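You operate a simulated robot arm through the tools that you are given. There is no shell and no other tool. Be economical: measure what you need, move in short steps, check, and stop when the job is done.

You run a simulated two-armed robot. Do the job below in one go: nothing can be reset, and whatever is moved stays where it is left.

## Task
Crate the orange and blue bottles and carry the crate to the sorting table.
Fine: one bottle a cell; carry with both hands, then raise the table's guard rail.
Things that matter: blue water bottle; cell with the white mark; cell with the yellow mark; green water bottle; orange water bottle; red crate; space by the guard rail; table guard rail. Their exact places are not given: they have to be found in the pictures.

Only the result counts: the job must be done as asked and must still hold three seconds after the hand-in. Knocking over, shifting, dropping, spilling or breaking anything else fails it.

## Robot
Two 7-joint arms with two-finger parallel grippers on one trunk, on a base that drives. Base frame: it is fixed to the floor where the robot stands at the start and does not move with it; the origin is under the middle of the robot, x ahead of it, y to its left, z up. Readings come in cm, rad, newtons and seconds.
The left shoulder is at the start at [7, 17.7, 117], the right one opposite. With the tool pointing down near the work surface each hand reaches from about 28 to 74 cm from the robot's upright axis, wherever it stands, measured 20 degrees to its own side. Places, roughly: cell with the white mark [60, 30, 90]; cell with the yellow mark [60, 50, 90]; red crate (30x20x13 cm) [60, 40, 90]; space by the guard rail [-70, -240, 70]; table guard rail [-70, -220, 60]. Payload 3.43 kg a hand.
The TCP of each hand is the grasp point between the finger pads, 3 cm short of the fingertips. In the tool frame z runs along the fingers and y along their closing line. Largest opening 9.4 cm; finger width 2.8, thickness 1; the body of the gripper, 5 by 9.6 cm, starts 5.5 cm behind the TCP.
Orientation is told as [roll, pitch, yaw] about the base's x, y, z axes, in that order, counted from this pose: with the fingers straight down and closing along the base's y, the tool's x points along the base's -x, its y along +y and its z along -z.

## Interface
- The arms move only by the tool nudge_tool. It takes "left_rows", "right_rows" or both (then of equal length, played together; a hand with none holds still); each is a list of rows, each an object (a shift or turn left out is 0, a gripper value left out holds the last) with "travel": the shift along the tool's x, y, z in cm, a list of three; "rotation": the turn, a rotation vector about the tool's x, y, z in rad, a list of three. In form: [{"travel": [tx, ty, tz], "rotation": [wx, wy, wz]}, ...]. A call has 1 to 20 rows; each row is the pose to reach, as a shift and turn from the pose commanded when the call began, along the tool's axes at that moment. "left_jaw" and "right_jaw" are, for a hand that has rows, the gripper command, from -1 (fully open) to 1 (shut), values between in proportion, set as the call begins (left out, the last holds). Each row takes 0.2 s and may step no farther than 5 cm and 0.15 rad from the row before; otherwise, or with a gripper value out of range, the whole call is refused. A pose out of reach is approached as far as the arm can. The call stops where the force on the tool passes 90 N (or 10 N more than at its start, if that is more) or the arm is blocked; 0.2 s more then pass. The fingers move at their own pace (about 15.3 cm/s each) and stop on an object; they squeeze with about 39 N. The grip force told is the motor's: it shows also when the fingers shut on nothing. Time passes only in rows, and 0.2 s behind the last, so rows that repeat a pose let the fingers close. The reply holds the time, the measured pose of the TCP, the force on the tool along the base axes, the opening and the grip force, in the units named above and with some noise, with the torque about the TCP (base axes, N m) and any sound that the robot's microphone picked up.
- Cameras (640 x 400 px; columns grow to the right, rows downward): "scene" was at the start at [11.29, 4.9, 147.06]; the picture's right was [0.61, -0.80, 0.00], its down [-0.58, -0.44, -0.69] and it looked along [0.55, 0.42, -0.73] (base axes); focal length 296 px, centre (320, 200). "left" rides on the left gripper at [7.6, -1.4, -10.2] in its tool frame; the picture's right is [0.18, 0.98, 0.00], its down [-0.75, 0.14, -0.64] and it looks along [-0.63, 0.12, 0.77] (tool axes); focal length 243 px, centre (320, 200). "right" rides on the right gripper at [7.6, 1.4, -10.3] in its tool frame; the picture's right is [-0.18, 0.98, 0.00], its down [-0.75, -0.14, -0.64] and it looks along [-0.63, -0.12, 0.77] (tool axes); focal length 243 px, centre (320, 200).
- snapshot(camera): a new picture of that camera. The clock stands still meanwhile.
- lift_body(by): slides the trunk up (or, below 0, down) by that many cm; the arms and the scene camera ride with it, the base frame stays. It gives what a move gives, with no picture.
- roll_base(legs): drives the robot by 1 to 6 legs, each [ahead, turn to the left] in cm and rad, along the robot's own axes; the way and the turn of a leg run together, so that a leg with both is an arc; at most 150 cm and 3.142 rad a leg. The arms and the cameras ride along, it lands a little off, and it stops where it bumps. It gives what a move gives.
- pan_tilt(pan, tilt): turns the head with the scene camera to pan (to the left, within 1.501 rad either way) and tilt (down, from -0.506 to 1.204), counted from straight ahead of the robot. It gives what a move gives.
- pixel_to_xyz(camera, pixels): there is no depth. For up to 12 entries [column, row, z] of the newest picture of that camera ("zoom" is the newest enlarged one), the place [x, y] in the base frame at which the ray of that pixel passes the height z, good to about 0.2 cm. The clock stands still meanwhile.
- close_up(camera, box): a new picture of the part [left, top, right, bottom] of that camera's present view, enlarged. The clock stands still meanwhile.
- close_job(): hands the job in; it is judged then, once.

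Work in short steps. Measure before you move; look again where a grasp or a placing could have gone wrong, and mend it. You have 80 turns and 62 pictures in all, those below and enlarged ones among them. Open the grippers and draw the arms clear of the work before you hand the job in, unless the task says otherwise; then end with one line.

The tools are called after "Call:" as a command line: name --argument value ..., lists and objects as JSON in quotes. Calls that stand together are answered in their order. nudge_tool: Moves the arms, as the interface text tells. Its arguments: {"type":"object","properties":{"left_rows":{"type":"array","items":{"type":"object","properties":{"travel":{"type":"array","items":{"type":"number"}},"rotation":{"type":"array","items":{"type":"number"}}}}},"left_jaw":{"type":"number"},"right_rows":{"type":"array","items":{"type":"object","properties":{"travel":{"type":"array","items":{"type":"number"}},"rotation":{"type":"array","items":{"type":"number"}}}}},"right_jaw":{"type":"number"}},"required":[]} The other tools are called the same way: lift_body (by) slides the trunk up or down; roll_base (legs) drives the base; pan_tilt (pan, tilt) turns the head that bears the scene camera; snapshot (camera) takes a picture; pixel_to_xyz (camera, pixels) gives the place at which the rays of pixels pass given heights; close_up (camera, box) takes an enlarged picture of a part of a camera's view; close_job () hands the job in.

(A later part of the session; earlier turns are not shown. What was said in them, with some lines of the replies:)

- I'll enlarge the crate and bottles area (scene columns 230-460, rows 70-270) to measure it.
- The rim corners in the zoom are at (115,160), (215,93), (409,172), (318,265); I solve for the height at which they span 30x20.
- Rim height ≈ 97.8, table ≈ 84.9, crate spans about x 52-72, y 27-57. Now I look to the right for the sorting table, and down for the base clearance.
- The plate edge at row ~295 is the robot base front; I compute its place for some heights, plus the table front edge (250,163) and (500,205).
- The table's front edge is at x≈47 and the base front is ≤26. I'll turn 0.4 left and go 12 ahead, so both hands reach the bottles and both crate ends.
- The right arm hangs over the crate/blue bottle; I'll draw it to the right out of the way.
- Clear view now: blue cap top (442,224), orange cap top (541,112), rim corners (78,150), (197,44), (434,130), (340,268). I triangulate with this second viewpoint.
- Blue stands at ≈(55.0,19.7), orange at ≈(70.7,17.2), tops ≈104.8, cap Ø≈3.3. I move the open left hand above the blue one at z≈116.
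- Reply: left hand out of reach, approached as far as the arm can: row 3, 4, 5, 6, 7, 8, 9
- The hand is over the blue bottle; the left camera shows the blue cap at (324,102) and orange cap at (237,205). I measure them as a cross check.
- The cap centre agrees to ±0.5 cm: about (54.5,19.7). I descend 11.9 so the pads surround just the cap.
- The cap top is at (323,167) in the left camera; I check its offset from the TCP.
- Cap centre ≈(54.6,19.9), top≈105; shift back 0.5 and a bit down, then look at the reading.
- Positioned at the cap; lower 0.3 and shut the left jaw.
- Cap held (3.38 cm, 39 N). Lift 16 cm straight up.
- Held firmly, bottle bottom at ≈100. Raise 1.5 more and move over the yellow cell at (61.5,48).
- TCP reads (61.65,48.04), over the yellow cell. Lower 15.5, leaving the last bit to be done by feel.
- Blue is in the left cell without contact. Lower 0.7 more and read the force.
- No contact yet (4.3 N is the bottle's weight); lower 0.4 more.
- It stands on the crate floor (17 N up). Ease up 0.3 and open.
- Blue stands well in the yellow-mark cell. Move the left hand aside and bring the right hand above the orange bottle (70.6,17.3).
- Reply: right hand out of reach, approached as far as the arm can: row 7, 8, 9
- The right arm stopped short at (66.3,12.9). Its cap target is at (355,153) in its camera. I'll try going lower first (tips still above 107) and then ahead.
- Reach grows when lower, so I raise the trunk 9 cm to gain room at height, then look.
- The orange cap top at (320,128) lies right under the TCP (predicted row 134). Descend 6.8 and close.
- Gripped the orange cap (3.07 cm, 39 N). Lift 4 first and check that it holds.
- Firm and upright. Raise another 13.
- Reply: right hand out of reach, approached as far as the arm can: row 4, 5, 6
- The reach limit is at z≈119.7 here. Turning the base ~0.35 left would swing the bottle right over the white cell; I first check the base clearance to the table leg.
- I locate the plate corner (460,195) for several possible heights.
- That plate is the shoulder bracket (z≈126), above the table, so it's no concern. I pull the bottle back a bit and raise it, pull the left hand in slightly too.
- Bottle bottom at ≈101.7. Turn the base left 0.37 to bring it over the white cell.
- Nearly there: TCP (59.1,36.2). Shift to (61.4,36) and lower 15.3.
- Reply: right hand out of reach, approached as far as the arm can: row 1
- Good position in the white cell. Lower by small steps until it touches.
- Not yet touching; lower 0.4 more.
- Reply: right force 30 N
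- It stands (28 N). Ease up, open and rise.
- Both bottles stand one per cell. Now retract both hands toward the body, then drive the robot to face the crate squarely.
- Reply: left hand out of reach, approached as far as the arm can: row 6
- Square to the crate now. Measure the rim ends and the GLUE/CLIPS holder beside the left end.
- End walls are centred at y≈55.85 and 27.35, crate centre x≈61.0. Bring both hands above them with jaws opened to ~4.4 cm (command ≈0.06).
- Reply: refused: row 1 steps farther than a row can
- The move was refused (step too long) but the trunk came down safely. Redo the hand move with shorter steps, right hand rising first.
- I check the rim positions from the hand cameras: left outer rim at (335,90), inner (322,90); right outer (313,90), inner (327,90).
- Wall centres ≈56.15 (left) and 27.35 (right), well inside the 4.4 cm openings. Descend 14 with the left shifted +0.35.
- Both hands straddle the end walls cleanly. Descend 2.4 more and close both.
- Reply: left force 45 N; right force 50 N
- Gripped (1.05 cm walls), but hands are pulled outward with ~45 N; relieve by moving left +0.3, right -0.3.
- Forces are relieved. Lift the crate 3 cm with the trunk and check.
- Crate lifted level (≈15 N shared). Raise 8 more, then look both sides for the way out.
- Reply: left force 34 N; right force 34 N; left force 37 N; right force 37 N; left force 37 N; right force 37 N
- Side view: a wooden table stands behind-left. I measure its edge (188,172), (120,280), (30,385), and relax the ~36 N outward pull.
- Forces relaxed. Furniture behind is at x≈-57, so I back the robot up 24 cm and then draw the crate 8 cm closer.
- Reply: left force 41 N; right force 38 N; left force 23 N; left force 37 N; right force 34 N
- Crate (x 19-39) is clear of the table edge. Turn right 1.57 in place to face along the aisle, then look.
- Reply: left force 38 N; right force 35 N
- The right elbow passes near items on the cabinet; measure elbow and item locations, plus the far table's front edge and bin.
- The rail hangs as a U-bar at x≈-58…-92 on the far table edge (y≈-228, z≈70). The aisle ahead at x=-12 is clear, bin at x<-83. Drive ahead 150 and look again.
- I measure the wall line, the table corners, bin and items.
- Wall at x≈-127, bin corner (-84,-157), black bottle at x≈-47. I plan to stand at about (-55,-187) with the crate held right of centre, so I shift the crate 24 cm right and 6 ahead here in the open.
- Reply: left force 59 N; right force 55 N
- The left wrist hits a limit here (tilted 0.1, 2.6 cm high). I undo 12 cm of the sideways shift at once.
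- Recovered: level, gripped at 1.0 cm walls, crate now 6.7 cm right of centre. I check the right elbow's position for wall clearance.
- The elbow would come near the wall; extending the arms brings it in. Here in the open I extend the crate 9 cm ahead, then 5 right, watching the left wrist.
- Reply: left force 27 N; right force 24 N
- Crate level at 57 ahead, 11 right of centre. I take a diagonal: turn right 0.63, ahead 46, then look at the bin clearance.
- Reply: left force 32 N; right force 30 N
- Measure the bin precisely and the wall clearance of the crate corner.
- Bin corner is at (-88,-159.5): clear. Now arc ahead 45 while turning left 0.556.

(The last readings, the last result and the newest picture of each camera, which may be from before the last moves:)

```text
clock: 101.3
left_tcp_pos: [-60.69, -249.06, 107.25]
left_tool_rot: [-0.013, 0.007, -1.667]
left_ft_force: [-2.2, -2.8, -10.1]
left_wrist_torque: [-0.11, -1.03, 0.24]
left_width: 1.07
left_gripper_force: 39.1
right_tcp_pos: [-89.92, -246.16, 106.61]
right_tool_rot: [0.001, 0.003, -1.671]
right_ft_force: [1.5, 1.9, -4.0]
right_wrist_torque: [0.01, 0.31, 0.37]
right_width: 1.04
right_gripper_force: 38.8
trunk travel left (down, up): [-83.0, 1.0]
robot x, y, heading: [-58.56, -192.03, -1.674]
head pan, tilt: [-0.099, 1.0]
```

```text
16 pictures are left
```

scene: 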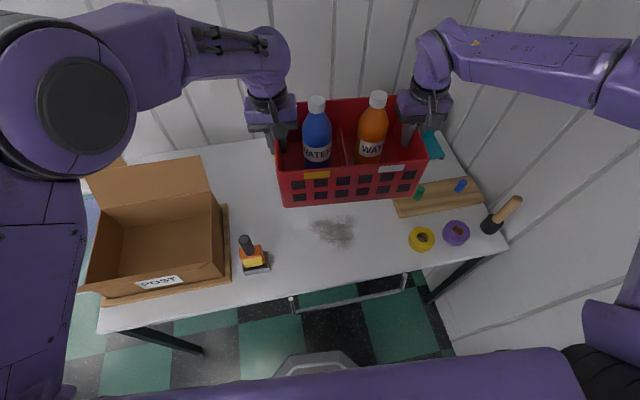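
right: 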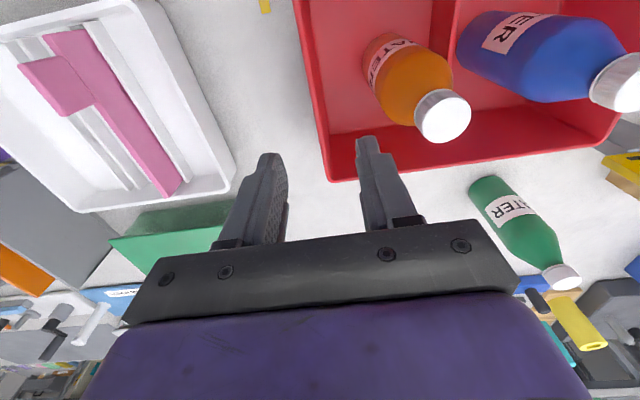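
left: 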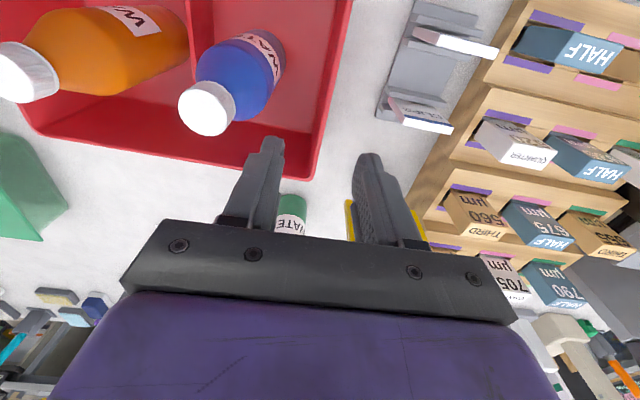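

Perfect view. The rail's hinges are at (293,300) and (406,278); I measure the table edge, hinges, bottle stand (255,262), tapes and board.

Call:
pixel_to_xyz --camera "scene" --pixels '[[292, 299, 69], [406, 276, 69], [298, 312, 62], [404, 291, 62], [100, 330, 70], [508, 252, 70], [268, 270, 70], [240, 272, 70], [409, 240, 71], [395, 212, 70], [470, 205, 70], [333, 230, 70]]'

Call:
close_up --camera "scene" --box '[220, 180, 500, 355]'

```text
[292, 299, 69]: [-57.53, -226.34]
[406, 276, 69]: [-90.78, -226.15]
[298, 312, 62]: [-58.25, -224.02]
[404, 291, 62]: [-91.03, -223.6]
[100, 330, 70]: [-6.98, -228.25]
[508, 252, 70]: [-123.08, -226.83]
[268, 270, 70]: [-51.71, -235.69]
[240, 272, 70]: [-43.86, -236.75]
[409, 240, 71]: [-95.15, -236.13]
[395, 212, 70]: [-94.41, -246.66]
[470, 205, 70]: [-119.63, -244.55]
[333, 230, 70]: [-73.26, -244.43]
```

```text
2.29 times, centred on (360, 268) of scene
```

zoom: 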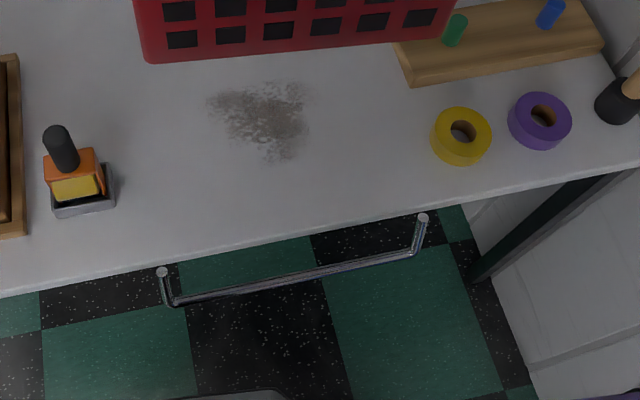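

Hinges at x≈-57.5 and -90.9 (centre -74.2), table edge y≈-227.5. I bring the crate to centre (-74.3,-240.3) while undoing its 0.1 rad yaw, still high.

Call:
nudge_tool --left_rows '[{"travel": [1.1, 0.03, 0], "rotation": [0, 0, -0.0125]}, {"travel": [2.2, 0.05, 0], "rotation": [0, 0, -0.025]}, {"travel": [3.3, 0.08, 0], "rotation": [0, 0, -0.0375]}, {"travel": [4.4, 0.1, 0], "rotation": [0, 0, -0.05]}, {"travel": [5.5, 0.13, 0], "rotation": [0, 0, -0.0625]}, {"travel": [6.6, 0.16, 0], "rotation": [0, 0, -0.075]}, {"travel": [7.7, 0.18, 0], "rotation": [0, 0, -0.0875]}, {"travel": [8.8, 0.21, 0], "rotation": [0, 0, -0.1]}, {"travel": [8.8, 0.21, 0], "rotation": [0, 0, -0.1]}]' --right_rows '[{"travel": [0.74, 0.04, 0], "rotation": [0, 0, -0.0125]}, {"travel": [1.48, 0.08, 0], "rotation": [0, 0, -0.025]}, {"travel": [2.22, 0.11, 0], "rotation": [0, 0, -0.0375]}, {"travel": [2.95, 0.15, 0], "rotation": [0, 0, -0.05]}, {"travel": [3.7, 0.19, 0], "rotation": [0, 0, -0.0625]}, {"travel": [4.43, 0.22, 0], "rotation": [0, 0, -0.075]}, {"travel": [5.17, 0.26, 0], "rotation": [0, 0, -0.0875]}, {"travel": [5.9, 0.3, 0], "rotation": [0, 0, -0.1]}, {"travel": [5.9, 0.3, 0], "rotation": [0, 0, -0.1]}]'

Call:
lift_body --by -15

Call:
snapshot --camera "scene"

```text
clock: 103.3
left_tcp_pos: [-59.61, -240.35, 107.25]
left_tool_rot: [-0.011, 0.008, -1.569]
left_ft_force: [5.9, -1.0, -10.3]
left_wrist_torque: [-0.34, -0.96, 0.13]
left_width: 1.06
left_gripper_force: 38.9
right_tcp_pos: [-88.94, -240.26, 106.6]
right_tool_rot: [0.001, 0.002, -1.571]
right_ft_force: [-6.0, 1.4, -3.0]
right_wrist_torque: [0.31, -0.28, 0.23]
right_width: 1.04
right_gripper_force: 38.9
trunk travel left (down, up): [-83.0, 1.0]
robot x, y, heading: [-58.95, -192.12, -1.672]
head pan, tilt: [-0.099, 1.0]
```

```text
clock: 105.1
left_tcp_pos: [-59.49, -240.26, 92.28]
left_tool_rot: [-0.011, 0.006, -1.571]
left_ft_force: [23.8, -1.3, -10.9]
left_wrist_torque: [0.14, -0.71, 0.14]
left_width: 1.05
left_gripper_force: 39.0
right_tcp_pos: [-88.86, -240.27, 91.5]
right_tool_rot: [0.002, 0.003, -1.57]
right_ft_force: [-24.3, 1.4, -3.8]
right_wrist_torque: [-0.2, -0.52, 0.27]
right_width: 1.03
right_gripper_force: 38.5
trunk travel left (down, up): [-68.0, 16.0]
robot x, y, heading: [-58.87, -191.63, -1.67]
head pan, tilt: [-0.099, 1.0]
```

```text
14 pictures are left
```

scene: 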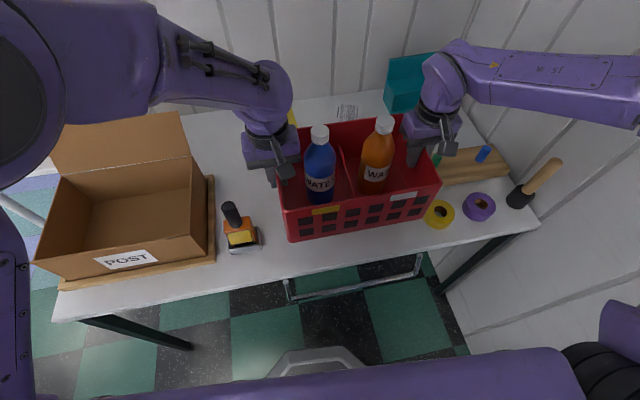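

Crate is above the spot, clear of bottle stand and tapes. Lower 8 more.

Call:
lift_body --by -8

Call:
close_up --camera "scene" --box '[200, 80, 520, 320]'

```text
clock: 106.2
left_tcp_pos: [-59.6, -240.37, 84.35]
left_tool_rot: [-0.01, 0.006, -1.569]
left_ft_force: [29.4, 0.0, -10.4]
left_wrist_torque: [0.2, -0.63, 0.09]
left_width: 1.08
left_gripper_force: 39.4
right_tcp_pos: [-88.88, -240.22, 83.56]
right_tool_rot: [0.002, 0.001, -1.57]
right_ft_force: [-29.1, 1.7, -3.1]
right_wrist_torque: [-0.19, -0.52, 0.19]
right_width: 1.05
right_gripper_force: 39.7
trunk travel left (down, up): [-60.0, 24.0]
robot x, y, heading: [-58.57, -192.12, -1.676]
head pan, tilt: [-0.099, 1.0]
```

```text
1.67 times, centred on (360, 200) of scene
```

zoom: 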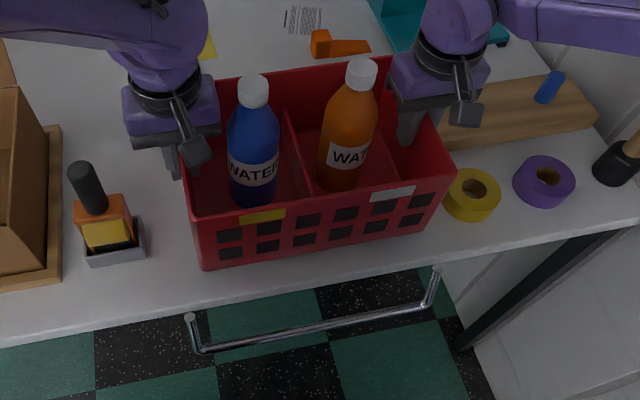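

Lower 1.6 more and watch for contact.

Call:
lift_body --by -1.6

Call:
lift_body --by -0.5

```text
clock: 106.9
left_tcp_pos: [-59.55, -240.38, 82.7]
left_tool_rot: [-0.011, 0.006, -1.568]
left_ft_force: [29.2, 0.1, -10.3]
left_wrist_torque: [0.1, -0.67, 0.02]
left_width: 1.07
left_gripper_force: 39.0
right_tcp_pos: [-88.79, -240.24, 82.07]
right_tool_rot: [0.002, 0.001, -1.571]
right_ft_force: [-29.4, 1.2, -3.7]
right_wrist_torque: [-0.12, -0.62, 0.16]
right_width: 1.04
right_gripper_force: 38.8
trunk travel left (down, up): [-58.4, 25.6]
robot x, y, heading: [-58.87, -191.73, -1.671]
head pan, tilt: [-0.099, 1.0]
```

```text
clock: 107.4
left_tcp_pos: [-59.61, -240.27, 82.54]
left_tool_rot: [-0.014, -0.003, -1.567]
left_ft_force: [29.8, -5.5, 10.3]
left_wrist_torque: [0.75, -0.67, -0.09]
left_width: 1.05
left_gripper_force: 39.2
right_tcp_pos: [-88.92, -240.25, 81.83]
right_tool_rot: [0.0, -0.005, -1.57]
right_ft_force: [-33.9, -7.6, 21.3]
right_wrist_torque: [1.01, -0.44, 0.19]
right_width: 1.0
right_gripper_force: 39.1
trunk travel left (down, up): [-57.9, 26.1]
robot x, y, heading: [-58.77, -191.57, -1.671]
head pan, tilt: [-0.099, 1.0]
```

Contact felt (both hands pushed up). Open both jaws to 4.4 cm, then rise straight up.

Call:
nudge_tool --left_rows '[{"travel": [0, 0.1, 0]}, {"travel": [0, 0.1, 0]}, {"travel": [0, 0.1, 0]}]' --right_rows '[{"travel": [0, -0.1, 0]}, {"travel": [0, -0.1, 0]}, {"travel": [0, -0.1, 0]}]' --left_jaw 0.06 --right_jaw 0.06

Call:
lift_body --by 12

Call:
snapshot --camera "scene"

```text
clock: 108.2
left_tcp_pos: [-59.53, -240.29, 82.27]
left_tool_rot: [-0.014, 0.005, -1.569]
left_ft_force: [0.3, 0.7, 0.3]
left_wrist_torque: [-0.01, -0.01, 0.0]
left_width: 4.43
left_gripper_force: 0.1
right_tcp_pos: [-88.93, -240.17, 81.56]
right_tool_rot: [0.0, 0.002, -1.568]
right_ft_force: [-0.2, 0.4, 0.6]
right_wrist_torque: [0.02, 0.01, -0.03]
right_width: 4.45
right_gripper_force: 0.0
trunk travel left (down, up): [-57.9, 26.1]
robot x, y, heading: [-58.64, -191.76, -1.672]
head pan, tilt: [-0.099, 1.0]
```

```text
clock: 109.7
left_tcp_pos: [-59.47, -240.26, 94.21]
left_tool_rot: [-0.011, 0.005, -1.568]
left_ft_force: [-0.8, -1.0, -0.2]
left_wrist_torque: [0.0, -0.01, 0.0]
left_width: 4.43
left_gripper_force: 0.1
right_tcp_pos: [-88.95, -240.07, 93.61]
right_tool_rot: [0.003, 0.001, -1.571]
right_ft_force: [0.4, -0.5, -1.5]
right_wrist_torque: [-0.03, 0.0, 0.03]
right_width: 4.41
right_gripper_force: 0.2
trunk travel left (down, up): [-69.9, 14.1]
robot x, y, heading: [-58.34, -191.88, -1.676]
head pan, tilt: [-0.099, 1.0]
```

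```text
12 pictures are left
```

scene: 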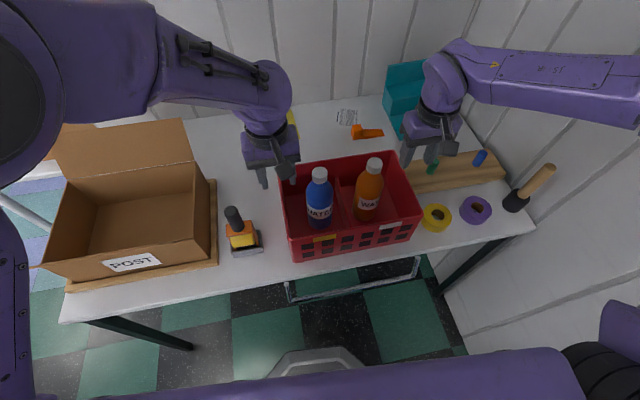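

The crate stands well. Next the rail: raise hands 5, back the base 9 cm, and move the hands off; the right hand is to turn 90° so that its jaws close across the bar.

Call:
lift_body --by 5

Call:
roll_base --legs '[[-9, 0]]'

Call:
nudge_tool --left_rows '[{"travel": [0, 2, 0]}, {"travel": [0, 4, 0]}, {"travel": [0, 6, 0]}, {"travel": [0, 8, 0]}, {"travel": [0, 10, 0]}, {"travel": [0, 12, 0]}, {"travel": [0, 12, 0]}, {"travel": [0, 12, 0]}, {"travel": [0, 12, 0]}, {"travel": [0, 12, 0]}, {"travel": [0, 12, 0]}, {"travel": [0, 12, 0]}]' --right_rows '[{"travel": [1, 0, 0], "rotation": [0, 0, -0.14]}, {"travel": [2, 0, 0], "rotation": [0, 0, -0.28]}, {"travel": [3, 0.5, 0], "rotation": [0, 0, -0.42]}, {"travel": [4, 1, 0], "rotation": [0, 0, -0.56]}, {"travel": [5, 1.5, 0], "rotation": [0, 0, -0.7]}, {"travel": [5, 2, 0], "rotation": [0, 0, -0.84]}, {"travel": [5, 3, 0], "rotation": [0, 0, -0.98]}, {"travel": [5, 4, 0], "rotation": [0, 0, -1.12]}, {"travel": [5, 5, 0], "rotation": [0, 0, -1.26]}, {"travel": [5, 6, 0], "rotation": [0, 0, -1.4]}, {"travel": [5, 7, 0], "rotation": [0, 0, -1.5]}, {"travel": [5, 8, 0], "rotation": [0, 0, -1.57]}]'

Call:
snapshot --camera "scene"

```text
clock: 110.6
left_tcp_pos: [-59.51, -240.23, 99.31]
left_tool_rot: [-0.012, 0.005, -1.57]
left_ft_force: [0.0, 0.2, -0.2]
left_wrist_torque: [0.0, -0.03, 0.0]
left_width: 4.38
left_gripper_force: 0.1
right_tcp_pos: [-89.02, -240.14, 98.58]
right_tool_rot: [0.002, 0.002, -1.569]
right_ft_force: [0.2, 0.1, 0.8]
right_wrist_torque: [-0.01, -0.02, 0.01]
right_width: 4.4
right_gripper_force: 0.1
trunk travel left (down, up): [-74.9, 9.1]
robot x, y, heading: [-58.89, -191.84, -1.672]
head pan, tilt: [-0.099, 1.0]
```

```text
clock: 111.7
left_tcp_pos: [-58.57, -231.3, 99.19]
left_tool_rot: [-0.013, 0.005, -1.571]
left_ft_force: [0.1, 0.6, -0.1]
left_wrist_torque: [-0.01, 0.01, 0.0]
left_width: 4.42
left_gripper_force: 0.0
right_tcp_pos: [-88.07, -231.2, 98.66]
right_tool_rot: [0.003, 0.001, -1.57]
right_ft_force: [0.5, -0.4, -0.8]
right_wrist_torque: [0.04, 0.0, 0.01]
right_width: 4.44
right_gripper_force: 0.0
trunk travel left (down, up): [-74.9, 9.1]
robot x, y, heading: [-58.16, -182.76, -1.67]
head pan, tilt: [-0.099, 1.0]
```

```text
clock: 114.3
left_tcp_pos: [-46.9, -231.24, 99.06]
left_tool_rot: [-0.012, 0.005, -1.571]
left_ft_force: [-0.5, -0.6, 0.2]
left_wrist_torque: [0.04, 0.03, -0.05]
left_width: 4.42
left_gripper_force: 0.1
right_tcp_pos: [-77.97, -233.39, 100.07]
right_tool_rot: [-0.367, -0.303, -0.069]
right_ft_force: [1.8, 6.7, -2.2]
right_wrist_torque: [-0.38, 0.05, -0.17]
right_width: 4.41
right_gripper_force: 0.0
right hand out of reach, approached as far as the arm can: row 1, 2, 3, 4, 5, 6, 7, 8, 9, 10, 11, 12
trunk travel left (down, up): [-74.9, 9.1]
robot x, y, heading: [-57.9, -182.72, -1.674]
head pan, tilt: [-0.099, 1.0]
```

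```text
11 pictures are left
```

scene: 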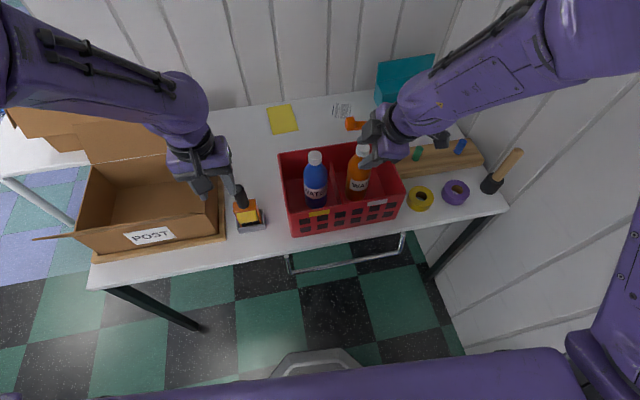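

That direction hits the wrist limit (tilted). I turn the hand back and will try the opposite direction, also raising 4 cm above the bottles.

Call:
nudge_tool --right_rows '[{"travel": [0.5, -0.5, -2], "rotation": [0, 0, 0.14]}, {"travel": [1, -1, -4], "rotation": [0, 0, 0.28]}, {"travel": [1.5, -1.5, -4], "rotation": [0, 0, 0.42]}, {"travel": [2, -2, -4], "rotation": [0, 0, 0.56]}, {"travel": [2.5, -2.5, -4], "rotation": [0, 0, 0.7]}, {"travel": [3, -3, -4], "rotation": [0, 0, 0.84]}, {"travel": [3.5, -3.5, -4], "rotation": [0, 0, 0.98]}, {"travel": [4, -4, -4], "rotation": [0, 0, 1.12]}, {"travel": [4.5, -4.5, -4], "rotation": [0, 0, 1.26]}, {"travel": [5, -5, -4], "rotation": [0, 0, 1.4]}, {"travel": [5, -5, -4], "rotation": [0, 0, 1.5]}, {"travel": [5, -5, -4], "rotation": [0, 0, 1.57]}, {"travel": [5, -5, -4], "rotation": [0, 0, 1.57]}]'

Call:
nudge_tool --right_rows '[{"rotation": [0, 0, 0.14]}, {"rotation": [0, 0, 0.28]}, {"rotation": [0, 0, 0.42]}, {"rotation": [0, 0, 0.56]}, {"rotation": [0, 0, 0.7]}, {"rotation": [0, 0, 0.84]}, {"rotation": [0, 0, 0.98]}, {"rotation": [0, 0, 1.12]}, {"rotation": [0, 0, 1.26]}, {"rotation": [0, 0, 1.4]}, {"rotation": [0, 0, 1.5]}, {"rotation": [0, 0, 1.57]}, {"rotation": [0, 0, 1.57]}]'

```text
clock: 117.1
left_tcp_pos: [-46.56, -231.09, 99.12]
left_tool_rot: [-0.012, 0.005, -1.569]
left_ft_force: [-0.3, 0.0, 0.5]
left_wrist_torque: [-0.03, 0.01, 0.02]
left_width: 4.42
left_gripper_force: 0.0
right_tcp_pos: [-83.37, -235.47, 103.32]
right_tool_rot: [0.326, -0.31, -1.759]
right_ft_force: [0.5, -0.1, 0.8]
right_wrist_torque: [-0.03, 0.01, -0.02]
right_width: 4.41
right_gripper_force: 0.2
trunk travel left (down, up): [-74.9, 9.1]
robot x, y, heading: [-57.65, -182.95, -1.672]
head pan, tilt: [-0.099, 1.0]
```

```text
clock: 119.9
left_tcp_pos: [-46.48, -231.19, 99.05]
left_tool_rot: [-0.013, 0.005, -1.572]
left_ft_force: [0.0, 0.2, -0.6]
left_wrist_torque: [-0.02, -0.01, 0.02]
left_width: 4.43
left_gripper_force: 0.2
right_tcp_pos: [-83.32, -235.31, 103.23]
right_tool_rot: [0.324, 0.311, 3.058]
right_ft_force: [-0.4, -0.6, -0.6]
right_wrist_torque: [-0.03, 0.01, -0.01]
right_width: 4.4
right_gripper_force: 0.1
trunk travel left (down, up): [-74.9, 9.1]
robot x, y, heading: [-57.82, -183.14, -1.674]
head pan, tilt: [-0.099, 1.0]
```

The turn in this direction works, but the hand is tilted (0.32, 0.31). Straighten it by the tool-frame rotation (0.337,-0.297,-0.134).

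Call:
nudge_tool --right_rows '[{"travel": [0, 0, 0], "rotation": [0.084, -0.074, -0.033]}, {"rotation": [0.168, -0.148, -0.067]}, {"rotation": [0.253, -0.223, -0.1]}, {"rotation": [0.337, -0.297, -0.134]}, {"rotation": [0.337, -0.297, -0.134]}]'

Call:
close_up --camera "scene" --box '[200, 60, 520, 300]'

```text
clock: 121.1
left_tcp_pos: [-46.56, -231.28, 99.01]
left_tool_rot: [-0.013, 0.003, -1.571]
left_ft_force: [0.3, -0.1, -0.3]
left_wrist_torque: [0.0, 0.0, 0.0]
left_width: 4.45
left_gripper_force: 0.2
right_tcp_pos: [-83.31, -235.33, 103.26]
right_tool_rot: [-0.001, -0.003, -3.14]
right_ft_force: [-0.6, 0.3, -0.3]
right_wrist_torque: [0.0, -0.02, 0.01]
right_width: 4.43
right_gripper_force: 0.0
trunk travel left (down, up): [-74.9, 9.1]
robot x, y, heading: [-57.92, -182.92, -1.673]
head pan, tilt: [-0.099, 1.0]
```

```text
1.67 times, centred on (360, 180) of scene
```

zoom: 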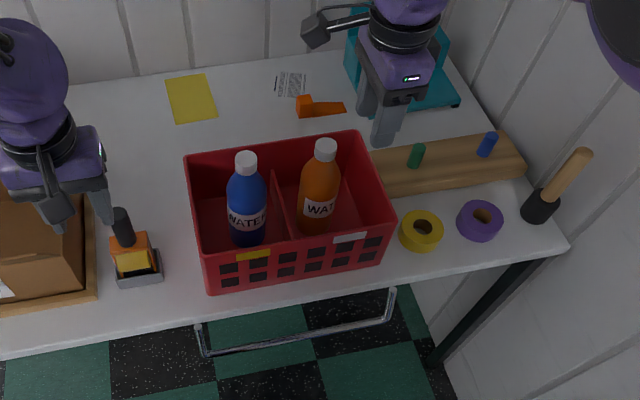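

The right hand now closes across y. I triangulate the rail's bar: zoom corners (205,354), (388,321), hinges (200,325), (391,290).

Call:
pixel_to_xyz --camera "zoom" --pixels '[[205, 354, 58], [205, 354, 62], [205, 354, 66], [388, 321, 58], [388, 321, 62], [388, 321, 66], [200, 325, 68], [200, 325, 70], [391, 290, 68], [391, 290, 70], [210, 290, 71], [391, 262, 71]]'

Call:
close_up --camera "scene" --box '[270, 210, 430, 300]'

```text
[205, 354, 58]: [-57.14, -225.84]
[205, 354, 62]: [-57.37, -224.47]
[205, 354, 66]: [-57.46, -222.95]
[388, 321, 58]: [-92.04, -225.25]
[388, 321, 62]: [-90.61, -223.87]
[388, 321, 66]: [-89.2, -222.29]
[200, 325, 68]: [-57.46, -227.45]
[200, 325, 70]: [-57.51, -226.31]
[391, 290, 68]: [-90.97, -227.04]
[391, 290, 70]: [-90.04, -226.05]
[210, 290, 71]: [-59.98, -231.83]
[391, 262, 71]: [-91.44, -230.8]
```

```text
4.00 times, centred on (350, 255) of scene
```

zoom: 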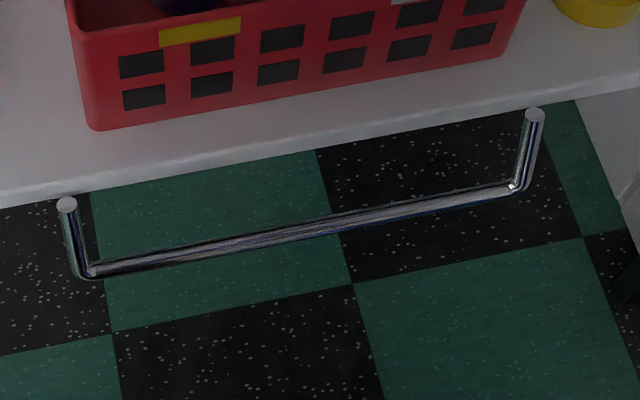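

Rail: hinge line y≈-226.7, z≈69; the bar hangs at y≈-224.2, z≈62. A vertical hand would strike the table edge, so I bring the right hand in front of it and tilt it ~0.75 rad with the palm toward the robot.

Call:
nudge_tool --right_rows '[{"travel": [2.3, -4, 0]}, {"travel": [4.6, -8, 0]}, {"travel": [7, -12, 0]}, {"travel": [9.3, -15, 1]}, {"travel": [9.3, -17, 4]}, {"travel": [9.3, -17, 8], "rotation": [-0.12, 0, 0]}, {"travel": [9.3, -17, 12], "rotation": [-0.25, 0, 0]}, {"travel": [9.3, -17, 14], "rotation": [-0.38, 0, 0]}, {"travel": [9.3, -17, 16], "rotation": [-0.51, 0, 0]}, {"travel": [9.3, -17, 18], "rotation": [-0.64, 0, 0]}, {"travel": [9.3, -17, 20], "rotation": [-0.75, 0, 0]}, {"travel": [9.3, -17, 20], "rotation": [-0.75, 0, 0]}]' --right_jaw 0.4

Call:
snapshot --camera "scene"

```text
clock: 123.7
left_tcp_pos: [-46.54, -231.27, 98.93]
left_tool_rot: [-0.012, 0.003, -1.569]
left_ft_force: [0.0, -0.5, 0.1]
left_wrist_torque: [0.02, 0.04, -0.01]
left_width: 4.43
left_gripper_force: 0.0
right_tcp_pos: [-74.08, -218.19, 83.25]
right_tool_rot: [0.749, -0.003, -3.141]
right_ft_force: [-1.0, -0.8, -0.3]
right_wrist_torque: [0.01, -0.01, -0.01]
right_width: 2.79
right_gripper_force: 0.0
trunk travel left (down, up): [-74.9, 9.1]
robot x, y, heading: [-57.47, -182.73, -1.671]
head pan, tilt: [-0.099, 1.0]
```

```text
8 pictures are left
```

scene: 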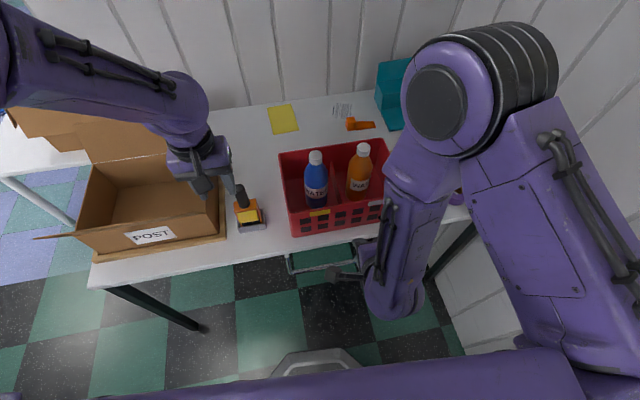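

Tilt reached (fingers point toward table and down). Go to a pre-grasp 5 cm short of the bar, at about (-74,-220.8,65.6), and look with the right camera.

Call:
nudge_tool --right_rows '[{"travel": [0, -2.5, 3.6]}, {"travel": [0, -5, 7.3]}, {"travel": [0, -7.5, 11]}, {"travel": [0, -10.1, 14.6]}, {"travel": [0, -10.1, 14.6]}]'

Call:
snapshot --camera "right"

```text
clock: 124.9
left_tcp_pos: [-46.5, -231.19, 99.06]
left_tool_rot: [-0.013, 0.004, -1.57]
left_ft_force: [-0.3, 1.1, -0.3]
left_wrist_torque: [0.03, -0.02, 0.01]
left_width: 4.41
left_gripper_force: 0.0
right_tcp_pos: [-74.11, -220.89, 65.48]
right_tool_rot: [0.749, -0.004, -3.141]
right_ft_force: [0.4, 0.8, -0.2]
right_wrist_torque: [0.01, -0.01, 0.01]
right_width: 2.79
right_gripper_force: 0.0
trunk travel left (down, up): [-74.9, 9.1]
robot x, y, heading: [-58.06, -182.66, -1.676]
head pan, tilt: [-0.099, 1.0]
```

```text
7 pictures are left
```

right: 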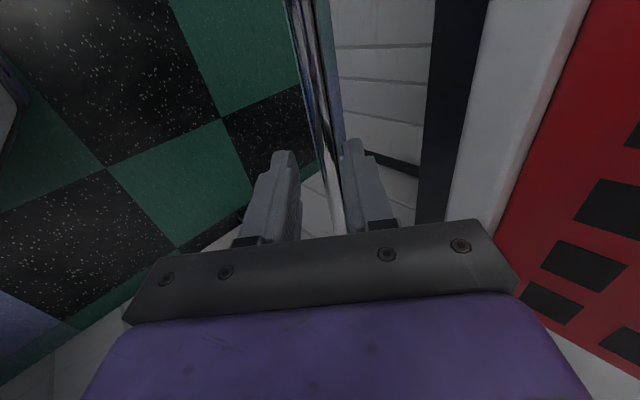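

The bar runs right between the open fingers, from (308,20) to (335,210). I place it using ray heights.

Call:
pixel_to_xyz --camera "right" --pixels '[[330, 180, 64], [330, 180, 62], [330, 180, 60], [315, 80, 64], [315, 80, 62], [315, 80, 60], [450, 200, 68], [540, 130, 70.7]]'

```text
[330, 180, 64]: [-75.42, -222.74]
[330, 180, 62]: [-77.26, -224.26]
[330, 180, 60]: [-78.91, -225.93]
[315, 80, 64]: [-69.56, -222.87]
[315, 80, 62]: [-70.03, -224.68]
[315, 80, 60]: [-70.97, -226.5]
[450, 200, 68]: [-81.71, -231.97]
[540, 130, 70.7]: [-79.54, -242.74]
```

Bar at y≈-224.15, z≈62.3. Advance 4.0 along the fingers and close on it.

Call:
nudge_tool --right_rows '[{"travel": [0, 0.1, 2]}, {"travel": [0, 0.2, 4]}, {"travel": [0, 0.2, 4]}]'

Call:
nudge_tool --right_rows '[{"travel": [0, 0, 0]}, {"travel": [0, 0, 0]}, {"travel": [0, 0, 0]}]' --right_jaw 1

```text
clock: 125.7
left_tcp_pos: [-46.45, -231.23, 99.09]
left_tool_rot: [-0.015, 0.005, -1.57]
left_ft_force: [-0.6, -0.5, -0.9]
left_wrist_torque: [0.02, -0.01, 0.0]
left_width: 4.41
left_gripper_force: 0.0
right_tcp_pos: [-74.37, -223.65, 62.67]
right_tool_rot: [0.747, -0.005, -3.14]
right_ft_force: [-0.9, 0.2, 0.4]
right_wrist_torque: [0.02, 0.02, -0.02]
right_width: 2.84
right_gripper_force: 0.1
trunk travel left (down, up): [-74.9, 9.1]
robot x, y, heading: [-57.6, -183.0, -1.672]
head pan, tilt: [-0.099, 1.0]
```

```text
clock: 126.5
left_tcp_pos: [-46.53, -231.21, 99.04]
left_tool_rot: [-0.013, 0.004, -1.569]
left_ft_force: [-0.3, 0.2, -0.2]
left_wrist_torque: [0.01, -0.04, 0.0]
left_width: 4.42
left_gripper_force: 0.0
right_tcp_pos: [-74.24, -223.94, 62.86]
right_tool_rot: [0.751, -0.003, -3.143]
right_ft_force: [-2.6, -9.2, 14.7]
right_wrist_torque: [0.18, -0.23, 0.06]
right_width: 1.79
right_gripper_force: 44.9
trunk travel left (down, up): [-74.9, 9.1]
robot x, y, heading: [-57.85, -182.74, -1.678]
head pan, tilt: [-0.099, 1.0]
```

Bar gripped (1.8 cm). Test which way it moves: 1 cm along the presumed hinge arc (outward, slightly up).

Call:
nudge_tool --right_rows '[{"travel": [0, -0.21, -0.45]}, {"travel": [0, -0.43, -0.9]}, {"travel": [0, -0.43, -0.9]}]'

```text
clock: 127.3
left_tcp_pos: [-46.57, -231.23, 99.01]
left_tool_rot: [-0.013, 0.006, -1.566]
left_ft_force: [-0.3, -0.1, -0.4]
left_wrist_torque: [-0.01, 0.01, 0.01]
left_width: 4.42
left_gripper_force: 0.1
right_tcp_pos: [-74.26, -222.93, 63.12]
right_tool_rot: [0.75, -0.002, -3.14]
right_ft_force: [-0.7, -10.2, 15.3]
right_wrist_torque: [0.2, 0.16, -0.41]
right_width: 1.8
right_gripper_force: 44.9
trunk travel left (down, up): [-74.9, 9.1]
robot x, y, heading: [-57.83, -182.81, -1.671]
head pan, tilt: [-0.099, 1.0]
```

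It swings freely, so it is a hinge. Continue along the arc by about 20°.

Call:
nudge_tool --right_rows '[{"travel": [0, -0.17, -0.85]}, {"travel": [0, -0.27, -1.7]}, {"travel": [0, -0.32, -2.58]}, {"travel": [0, -0.32, -2.58]}]'

```text
clock: 128.3
left_tcp_pos: [-46.61, -231.15, 99.07]
left_tool_rot: [-0.012, 0.005, -1.57]
left_ft_force: [-0.2, 0.1, -0.9]
left_wrist_torque: [0.01, -0.01, -0.02]
left_width: 4.43
left_gripper_force: 0.0
right_tcp_pos: [-74.33, -220.35, 64.86]
right_tool_rot: [0.74, -0.001, -3.135]
right_ft_force: [6.6, 20.4, -25.4]
right_wrist_torque: [0.09, 0.11, -0.4]
right_width: 1.79
right_gripper_force: 44.7
trunk travel left (down, up): [-74.9, 9.1]
robot x, y, heading: [-57.72, -182.61, -1.67]
head pan, tilt: [-0.099, 1.0]
```

Force shows the true arc is slightly wider (32 N radial). Continue 20° with a 0.3 outward correction.

Call:
nudge_tool --right_rows '[{"travel": [0, -0.2, -0.4]}, {"travel": [0, -0.1, -1.2]}, {"travel": [0, 0.1, -1.8]}, {"travel": [0, 0.26, -2.41]}, {"travel": [0, 0.26, -2.41]}]'

```text
clock: 129.5
left_tcp_pos: [-46.69, -231.0, 99.27]
left_tool_rot: [-0.011, 0.002, -1.57]
left_ft_force: [0.0, 0.6, 0.1]
left_wrist_torque: [0.01, -0.01, 0.01]
left_width: 4.43
left_gripper_force: 0.0
right_tcp_pos: [-74.29, -218.78, 67.02]
right_tool_rot: [0.742, -0.001, -3.139]
right_ft_force: [1.9, 35.4, -24.5]
right_wrist_torque: [0.18, 0.13, -0.33]
right_width: 1.8
right_gripper_force: 44.9
trunk travel left (down, up): [-74.9, 9.1]
robot x, y, heading: [-58.01, -183.14, -1.672]
head pan, tilt: [-0.099, 1.0]
```

Refit: hinge ≈(-225.2,69), radius ≈7. Continue to horizontal and 20° beyond with that arc.

Call:
nudge_tool --right_rows '[{"travel": [0, 0, -0.8]}, {"travel": [0, 0.6, -1.6]}, {"travel": [0, 1.23, -2.3]}, {"travel": [0, 1.23, -2.3]}]'

```text
clock: 130.5
left_tcp_pos: [-46.69, -230.84, 99.32]
left_tool_rot: [-0.011, 0.0, -1.571]
left_ft_force: [0.3, -0.4, -0.5]
left_wrist_torque: [0.01, 0.03, 0.0]
left_width: 4.42
left_gripper_force: 0.1
right_tcp_pos: [-74.36, -217.83, 69.26]
right_tool_rot: [0.741, -0.003, -3.138]
right_ft_force: [0.8, 46.7, -11.5]
right_wrist_torque: [0.21, 0.13, -0.31]
right_width: 1.78
right_gripper_force: 44.6
trunk travel left (down, up): [-74.9, 9.1]
robot x, y, heading: [-57.53, -182.64, -1.676]
head pan, tilt: [-0.099, 1.0]
```

Still pushed outward (47 N). Continue upward 2.85 with little inward motion.

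Call:
nudge_tool --right_rows '[{"travel": [0, 0.2, -0.7]}, {"travel": [0, 0.9, -1.4]}, {"travel": [0, 2.0, -2.0]}, {"travel": [0, 2.0, -2.0]}]'

```text
clock: 131.5
left_tcp_pos: [-46.68, -230.48, 99.44]
left_tool_rot: [-0.012, -0.003, -1.57]
left_ft_force: [0.1, -0.4, -0.1]
left_wrist_torque: [0.0, 0.01, 0.02]
left_width: 4.44
left_gripper_force: 0.1
right_tcp_pos: [-74.31, -217.57, 72.47]
right_tool_rot: [0.744, -0.002, -3.139]
right_ft_force: [-9.4, 58.7, 6.5]
right_wrist_torque: [0.24, -0.2, -0.16]
right_width: 1.67
right_gripper_force: 45.2
trunk travel left (down, up): [-74.9, 9.1]
robot x, y, heading: [-57.83, -182.86, -1.673]
head pan, tilt: [-0.099, 1.0]
```

Force directions put the hinge nearer (-225.7,71), radius ≈8.7. I go on with this corrected arc to about 120°.

Call:
nudge_tool --right_rows '[{"travel": [0, -0.06, -0.87]}, {"travel": [0, 0.4, -1.2]}, {"travel": [0, 0.95, -1.52]}, {"travel": [0, 1.8, -1.9]}, {"travel": [0, 2.6, -2.23]}, {"travel": [0, 2.6, -2.23]}]'

```text
clock: 132.9
left_tcp_pos: [-46.85, -230.67, 99.32]
left_tool_rot: [-0.012, -0.003, -1.57]
left_ft_force: [0.4, 1.0, 0.1]
left_wrist_torque: [0.01, 0.03, -0.01]
left_width: 4.44
left_gripper_force: 0.0
right_tcp_pos: [-74.31, -218.61, 75.95]
right_tool_rot: [0.754, 0.0, -3.141]
right_ft_force: [-13.0, 35.8, 21.8]
right_wrist_torque: [0.18, -0.07, -0.19]
right_width: 1.37
right_gripper_force: 45.1
trunk travel left (down, up): [-74.9, 9.1]
robot x, y, heading: [-57.58, -182.88, -1.676]
head pan, tilt: [-0.099, 1.0]
5 turns are left
```

At ≈121° and following the arc. Continue in one run up to nearly upright (178°), then look.

Call:
nudge_tool --right_rows '[{"travel": [0, 1.3, -0.56]}, {"travel": [0, 2.85, -0.63]}, {"travel": [0, 4.41, -0.4]}, {"travel": [0, 5.9, 0.07]}, {"travel": [0, 7.29, 0.81]}, {"travel": [0, 8.3, 1.58]}, {"travel": [0, 8.3, 1.58]}]'

Call:
close_up --camera "scene" --box '[240, 120, 480, 300]'

```text
clock: 134.5
left_tcp_pos: [-46.66, -230.82, 99.19]
left_tool_rot: [-0.014, 0.002, -1.571]
left_ft_force: [0.5, 0.7, 0.6]
left_wrist_torque: [0.0, 0.0, 0.0]
left_width: 4.42
left_gripper_force: 0.1
right_tcp_pos: [-74.14, -225.38, 79.7]
right_tool_rot: [0.734, -0.004, -3.137]
right_ft_force: [1.8, 47.3, -36.1]
right_wrist_torque: [0.67, 0.29, -0.68]
right_width: 1.34
right_gripper_force: 45.2
trunk travel left (down, up): [-74.9, 9.1]
robot x, y, heading: [-58.01, -182.76, -1.673]
head pan, tilt: [-0.099, 1.0]
```

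```text
2.22 times, centred on (360, 210) of scene
4 turns are left
```

zoom: 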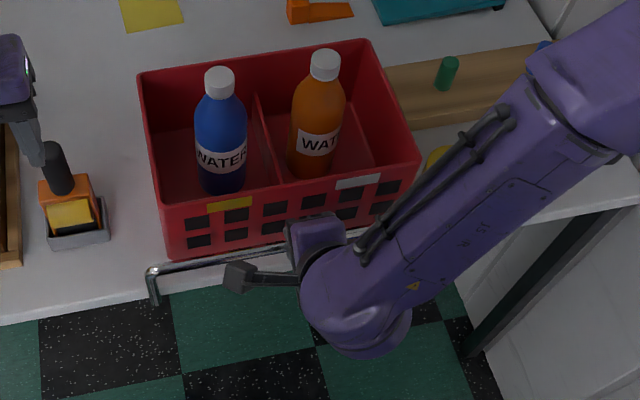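

The bar is up at the edge and meets a stop (59 N). I press 0.3 further inward, open slightly, withdraw along the fingers, and look.

Call:
nudge_tool --right_rows '[{"travel": [0, 0.2, 0.2]}, {"travel": [0, 0.2, 0.2]}]'

Call:
nudge_tool --right_rows '[{"travel": [0, 0, 0]}, {"travel": [0, 0, 0]}, {"travel": [0, 0, 0]}, {"travel": [0, 0, -1]}, {"travel": [0, 0, -3]}, {"travel": [0, 0, -6]}, {"travel": [0, 0, -9]}]' --right_jaw 0.45

Call:
snapshot --camera "scene"

```text
clock: 135.1
left_tcp_pos: [-46.64, -230.75, 99.34]
left_tool_rot: [-0.011, -0.002, -1.571]
left_ft_force: [-0.1, 0.6, 0.0]
left_wrist_torque: [-0.02, -0.01, 0.01]
left_width: 4.42
left_gripper_force: 0.0
right_tcp_pos: [-74.11, -225.41, 79.73]
right_tool_rot: [0.733, -0.002, -3.138]
right_ft_force: [-1.5, 59.5, -29.4]
right_wrist_torque: [0.73, 0.05, -0.43]
right_width: 1.33
right_gripper_force: 45.3
trunk travel left (down, up): [-74.9, 9.1]
robot x, y, heading: [-57.86, -182.8, -1.676]
head pan, tilt: [-0.099, 1.0]
```

```text
clock: 136.7
left_tcp_pos: [-46.61, -231.33, 99.06]
left_tool_rot: [-0.01, 0.004, -1.57]
left_ft_force: [0.5, -0.3, 0.1]
left_wrist_torque: [0.0, -0.01, -0.03]
left_width: 4.43
left_gripper_force: 0.0
right_tcp_pos: [-74.39, -220.65, 86.6]
right_tool_rot: [0.75, -0.004, -3.14]
right_ft_force: [0.7, 0.4, 0.2]
right_wrist_torque: [-0.01, 0.0, 0.01]
right_width: 2.59
right_gripper_force: 0.0
trunk travel left (down, up): [-74.9, 9.1]
robot x, y, heading: [-57.68, -182.96, -1.673]
head pan, tilt: [-0.099, 1.0]
```

```text
5 pictures are left
3 turns are left
```

scene: 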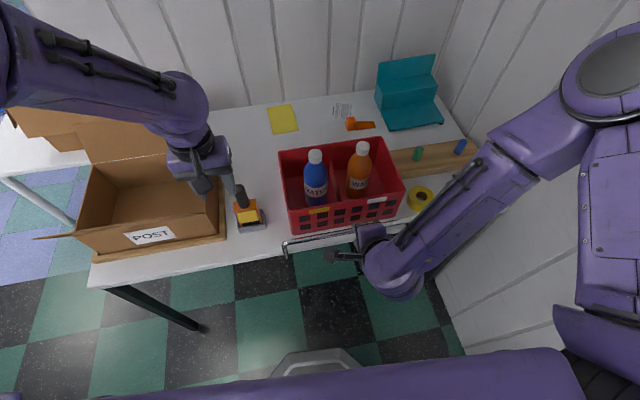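

The rail stays up and the crate is untouched. Raise the trunk, back off 14 cm, open both grippers and check once more.

Call:
lift_body --by 8

Call:
roll_base --legs '[[-14, 0]]'

Call:
nudge_tool --left_rows '[{"travel": [0, 0, 0]}, {"travel": [0, 0, 0]}, {"travel": [0, 0, 0]}]' --right_rows '[{"travel": [0, 0, 0]}, {"travel": [0, 0, 0]}, {"travel": [0, 0, 0]}]' --left_jaw -1 --right_jaw -1

Call:
close_up --camera "scene" --box '[200, 80, 480, 280]'

```text
clock: 137.9
left_tcp_pos: [-46.62, -231.08, 107.15]
left_tool_rot: [-0.011, 0.006, -1.571]
left_ft_force: [0.3, 0.2, -0.1]
left_wrist_torque: [-0.01, 0.01, 0.05]
left_width: 4.4
left_gripper_force: 0.1
right_tcp_pos: [-74.42, -220.63, 94.62]
right_tool_rot: [0.75, -0.003, -3.14]
right_ft_force: [-0.7, -0.4, -0.2]
right_wrist_torque: [0.0, -0.01, -0.01]
right_width: 2.59
right_gripper_force: 0.0
trunk travel left (down, up): [-82.9, 1.1]
robot x, y, heading: [-58.14, -182.94, -1.678]
head pan, tilt: [-0.099, 1.0]
```

```text
clock: 139.2
left_tcp_pos: [-45.19, -217.44, 106.98]
left_tool_rot: [-0.013, 0.006, -1.571]
left_ft_force: [0.3, -0.3, -0.3]
left_wrist_torque: [0.02, 0.02, 0.01]
left_width: 4.45
left_gripper_force: 0.0
right_tcp_pos: [-72.82, -206.81, 94.53]
right_tool_rot: [0.747, -0.004, -3.141]
right_ft_force: [-0.3, -0.3, 0.7]
right_wrist_torque: [0.02, -0.01, -0.01]
right_width: 2.59
right_gripper_force: 0.1
trunk travel left (down, up): [-82.9, 1.1]
robot x, y, heading: [-56.15, -169.1, -1.671]
head pan, tilt: [-0.099, 1.0]
```

```text
clock: 140.0
left_tcp_pos: [-45.26, -217.11, 107.02]
left_tool_rot: [-0.013, 0.004, -1.571]
left_ft_force: [-0.4, 0.6, -0.6]
left_wrist_torque: [0.0, 0.01, -0.03]
left_width: 9.38
left_gripper_force: 0.1
right_tcp_pos: [-72.83, -206.48, 94.7]
right_tool_rot: [0.748, -0.004, -3.14]
right_ft_force: [0.8, -0.1, 1.2]
right_wrist_torque: [-0.02, 0.0, 0.02]
right_width: 9.4
right_gripper_force: 0.1
trunk travel left (down, up): [-82.9, 1.1]
robot x, y, heading: [-56.53, -168.9, -1.672]
head pan, tilt: [-0.099, 1.0]
```

```text
2.00 times, centred on (340, 180) of scene
2 turns are left
```

zoom: 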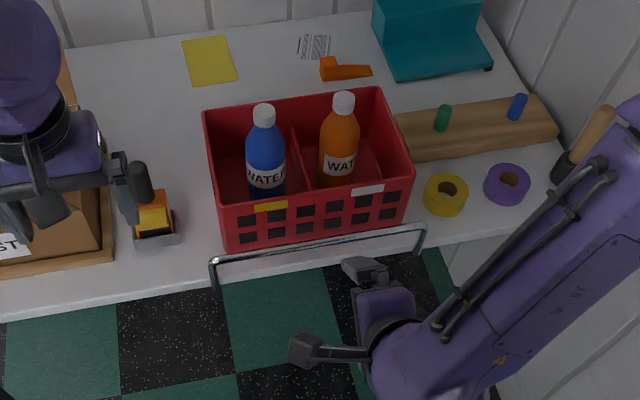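

The close-up shows the rail standing upright along the edge, the crate behind it with one bottle in each cell, and both hands open and clear. I hand in.

Call:
close_job

```text
The job is handed in.
```

The blue bottle is in the yellow-mark cell and the orange one in the white-mark cell. I carried the crate with both hands to the sorting table, and the guard rail is raised. The last picture showed the rail standing up in front of the crate, with both hands open and clear.
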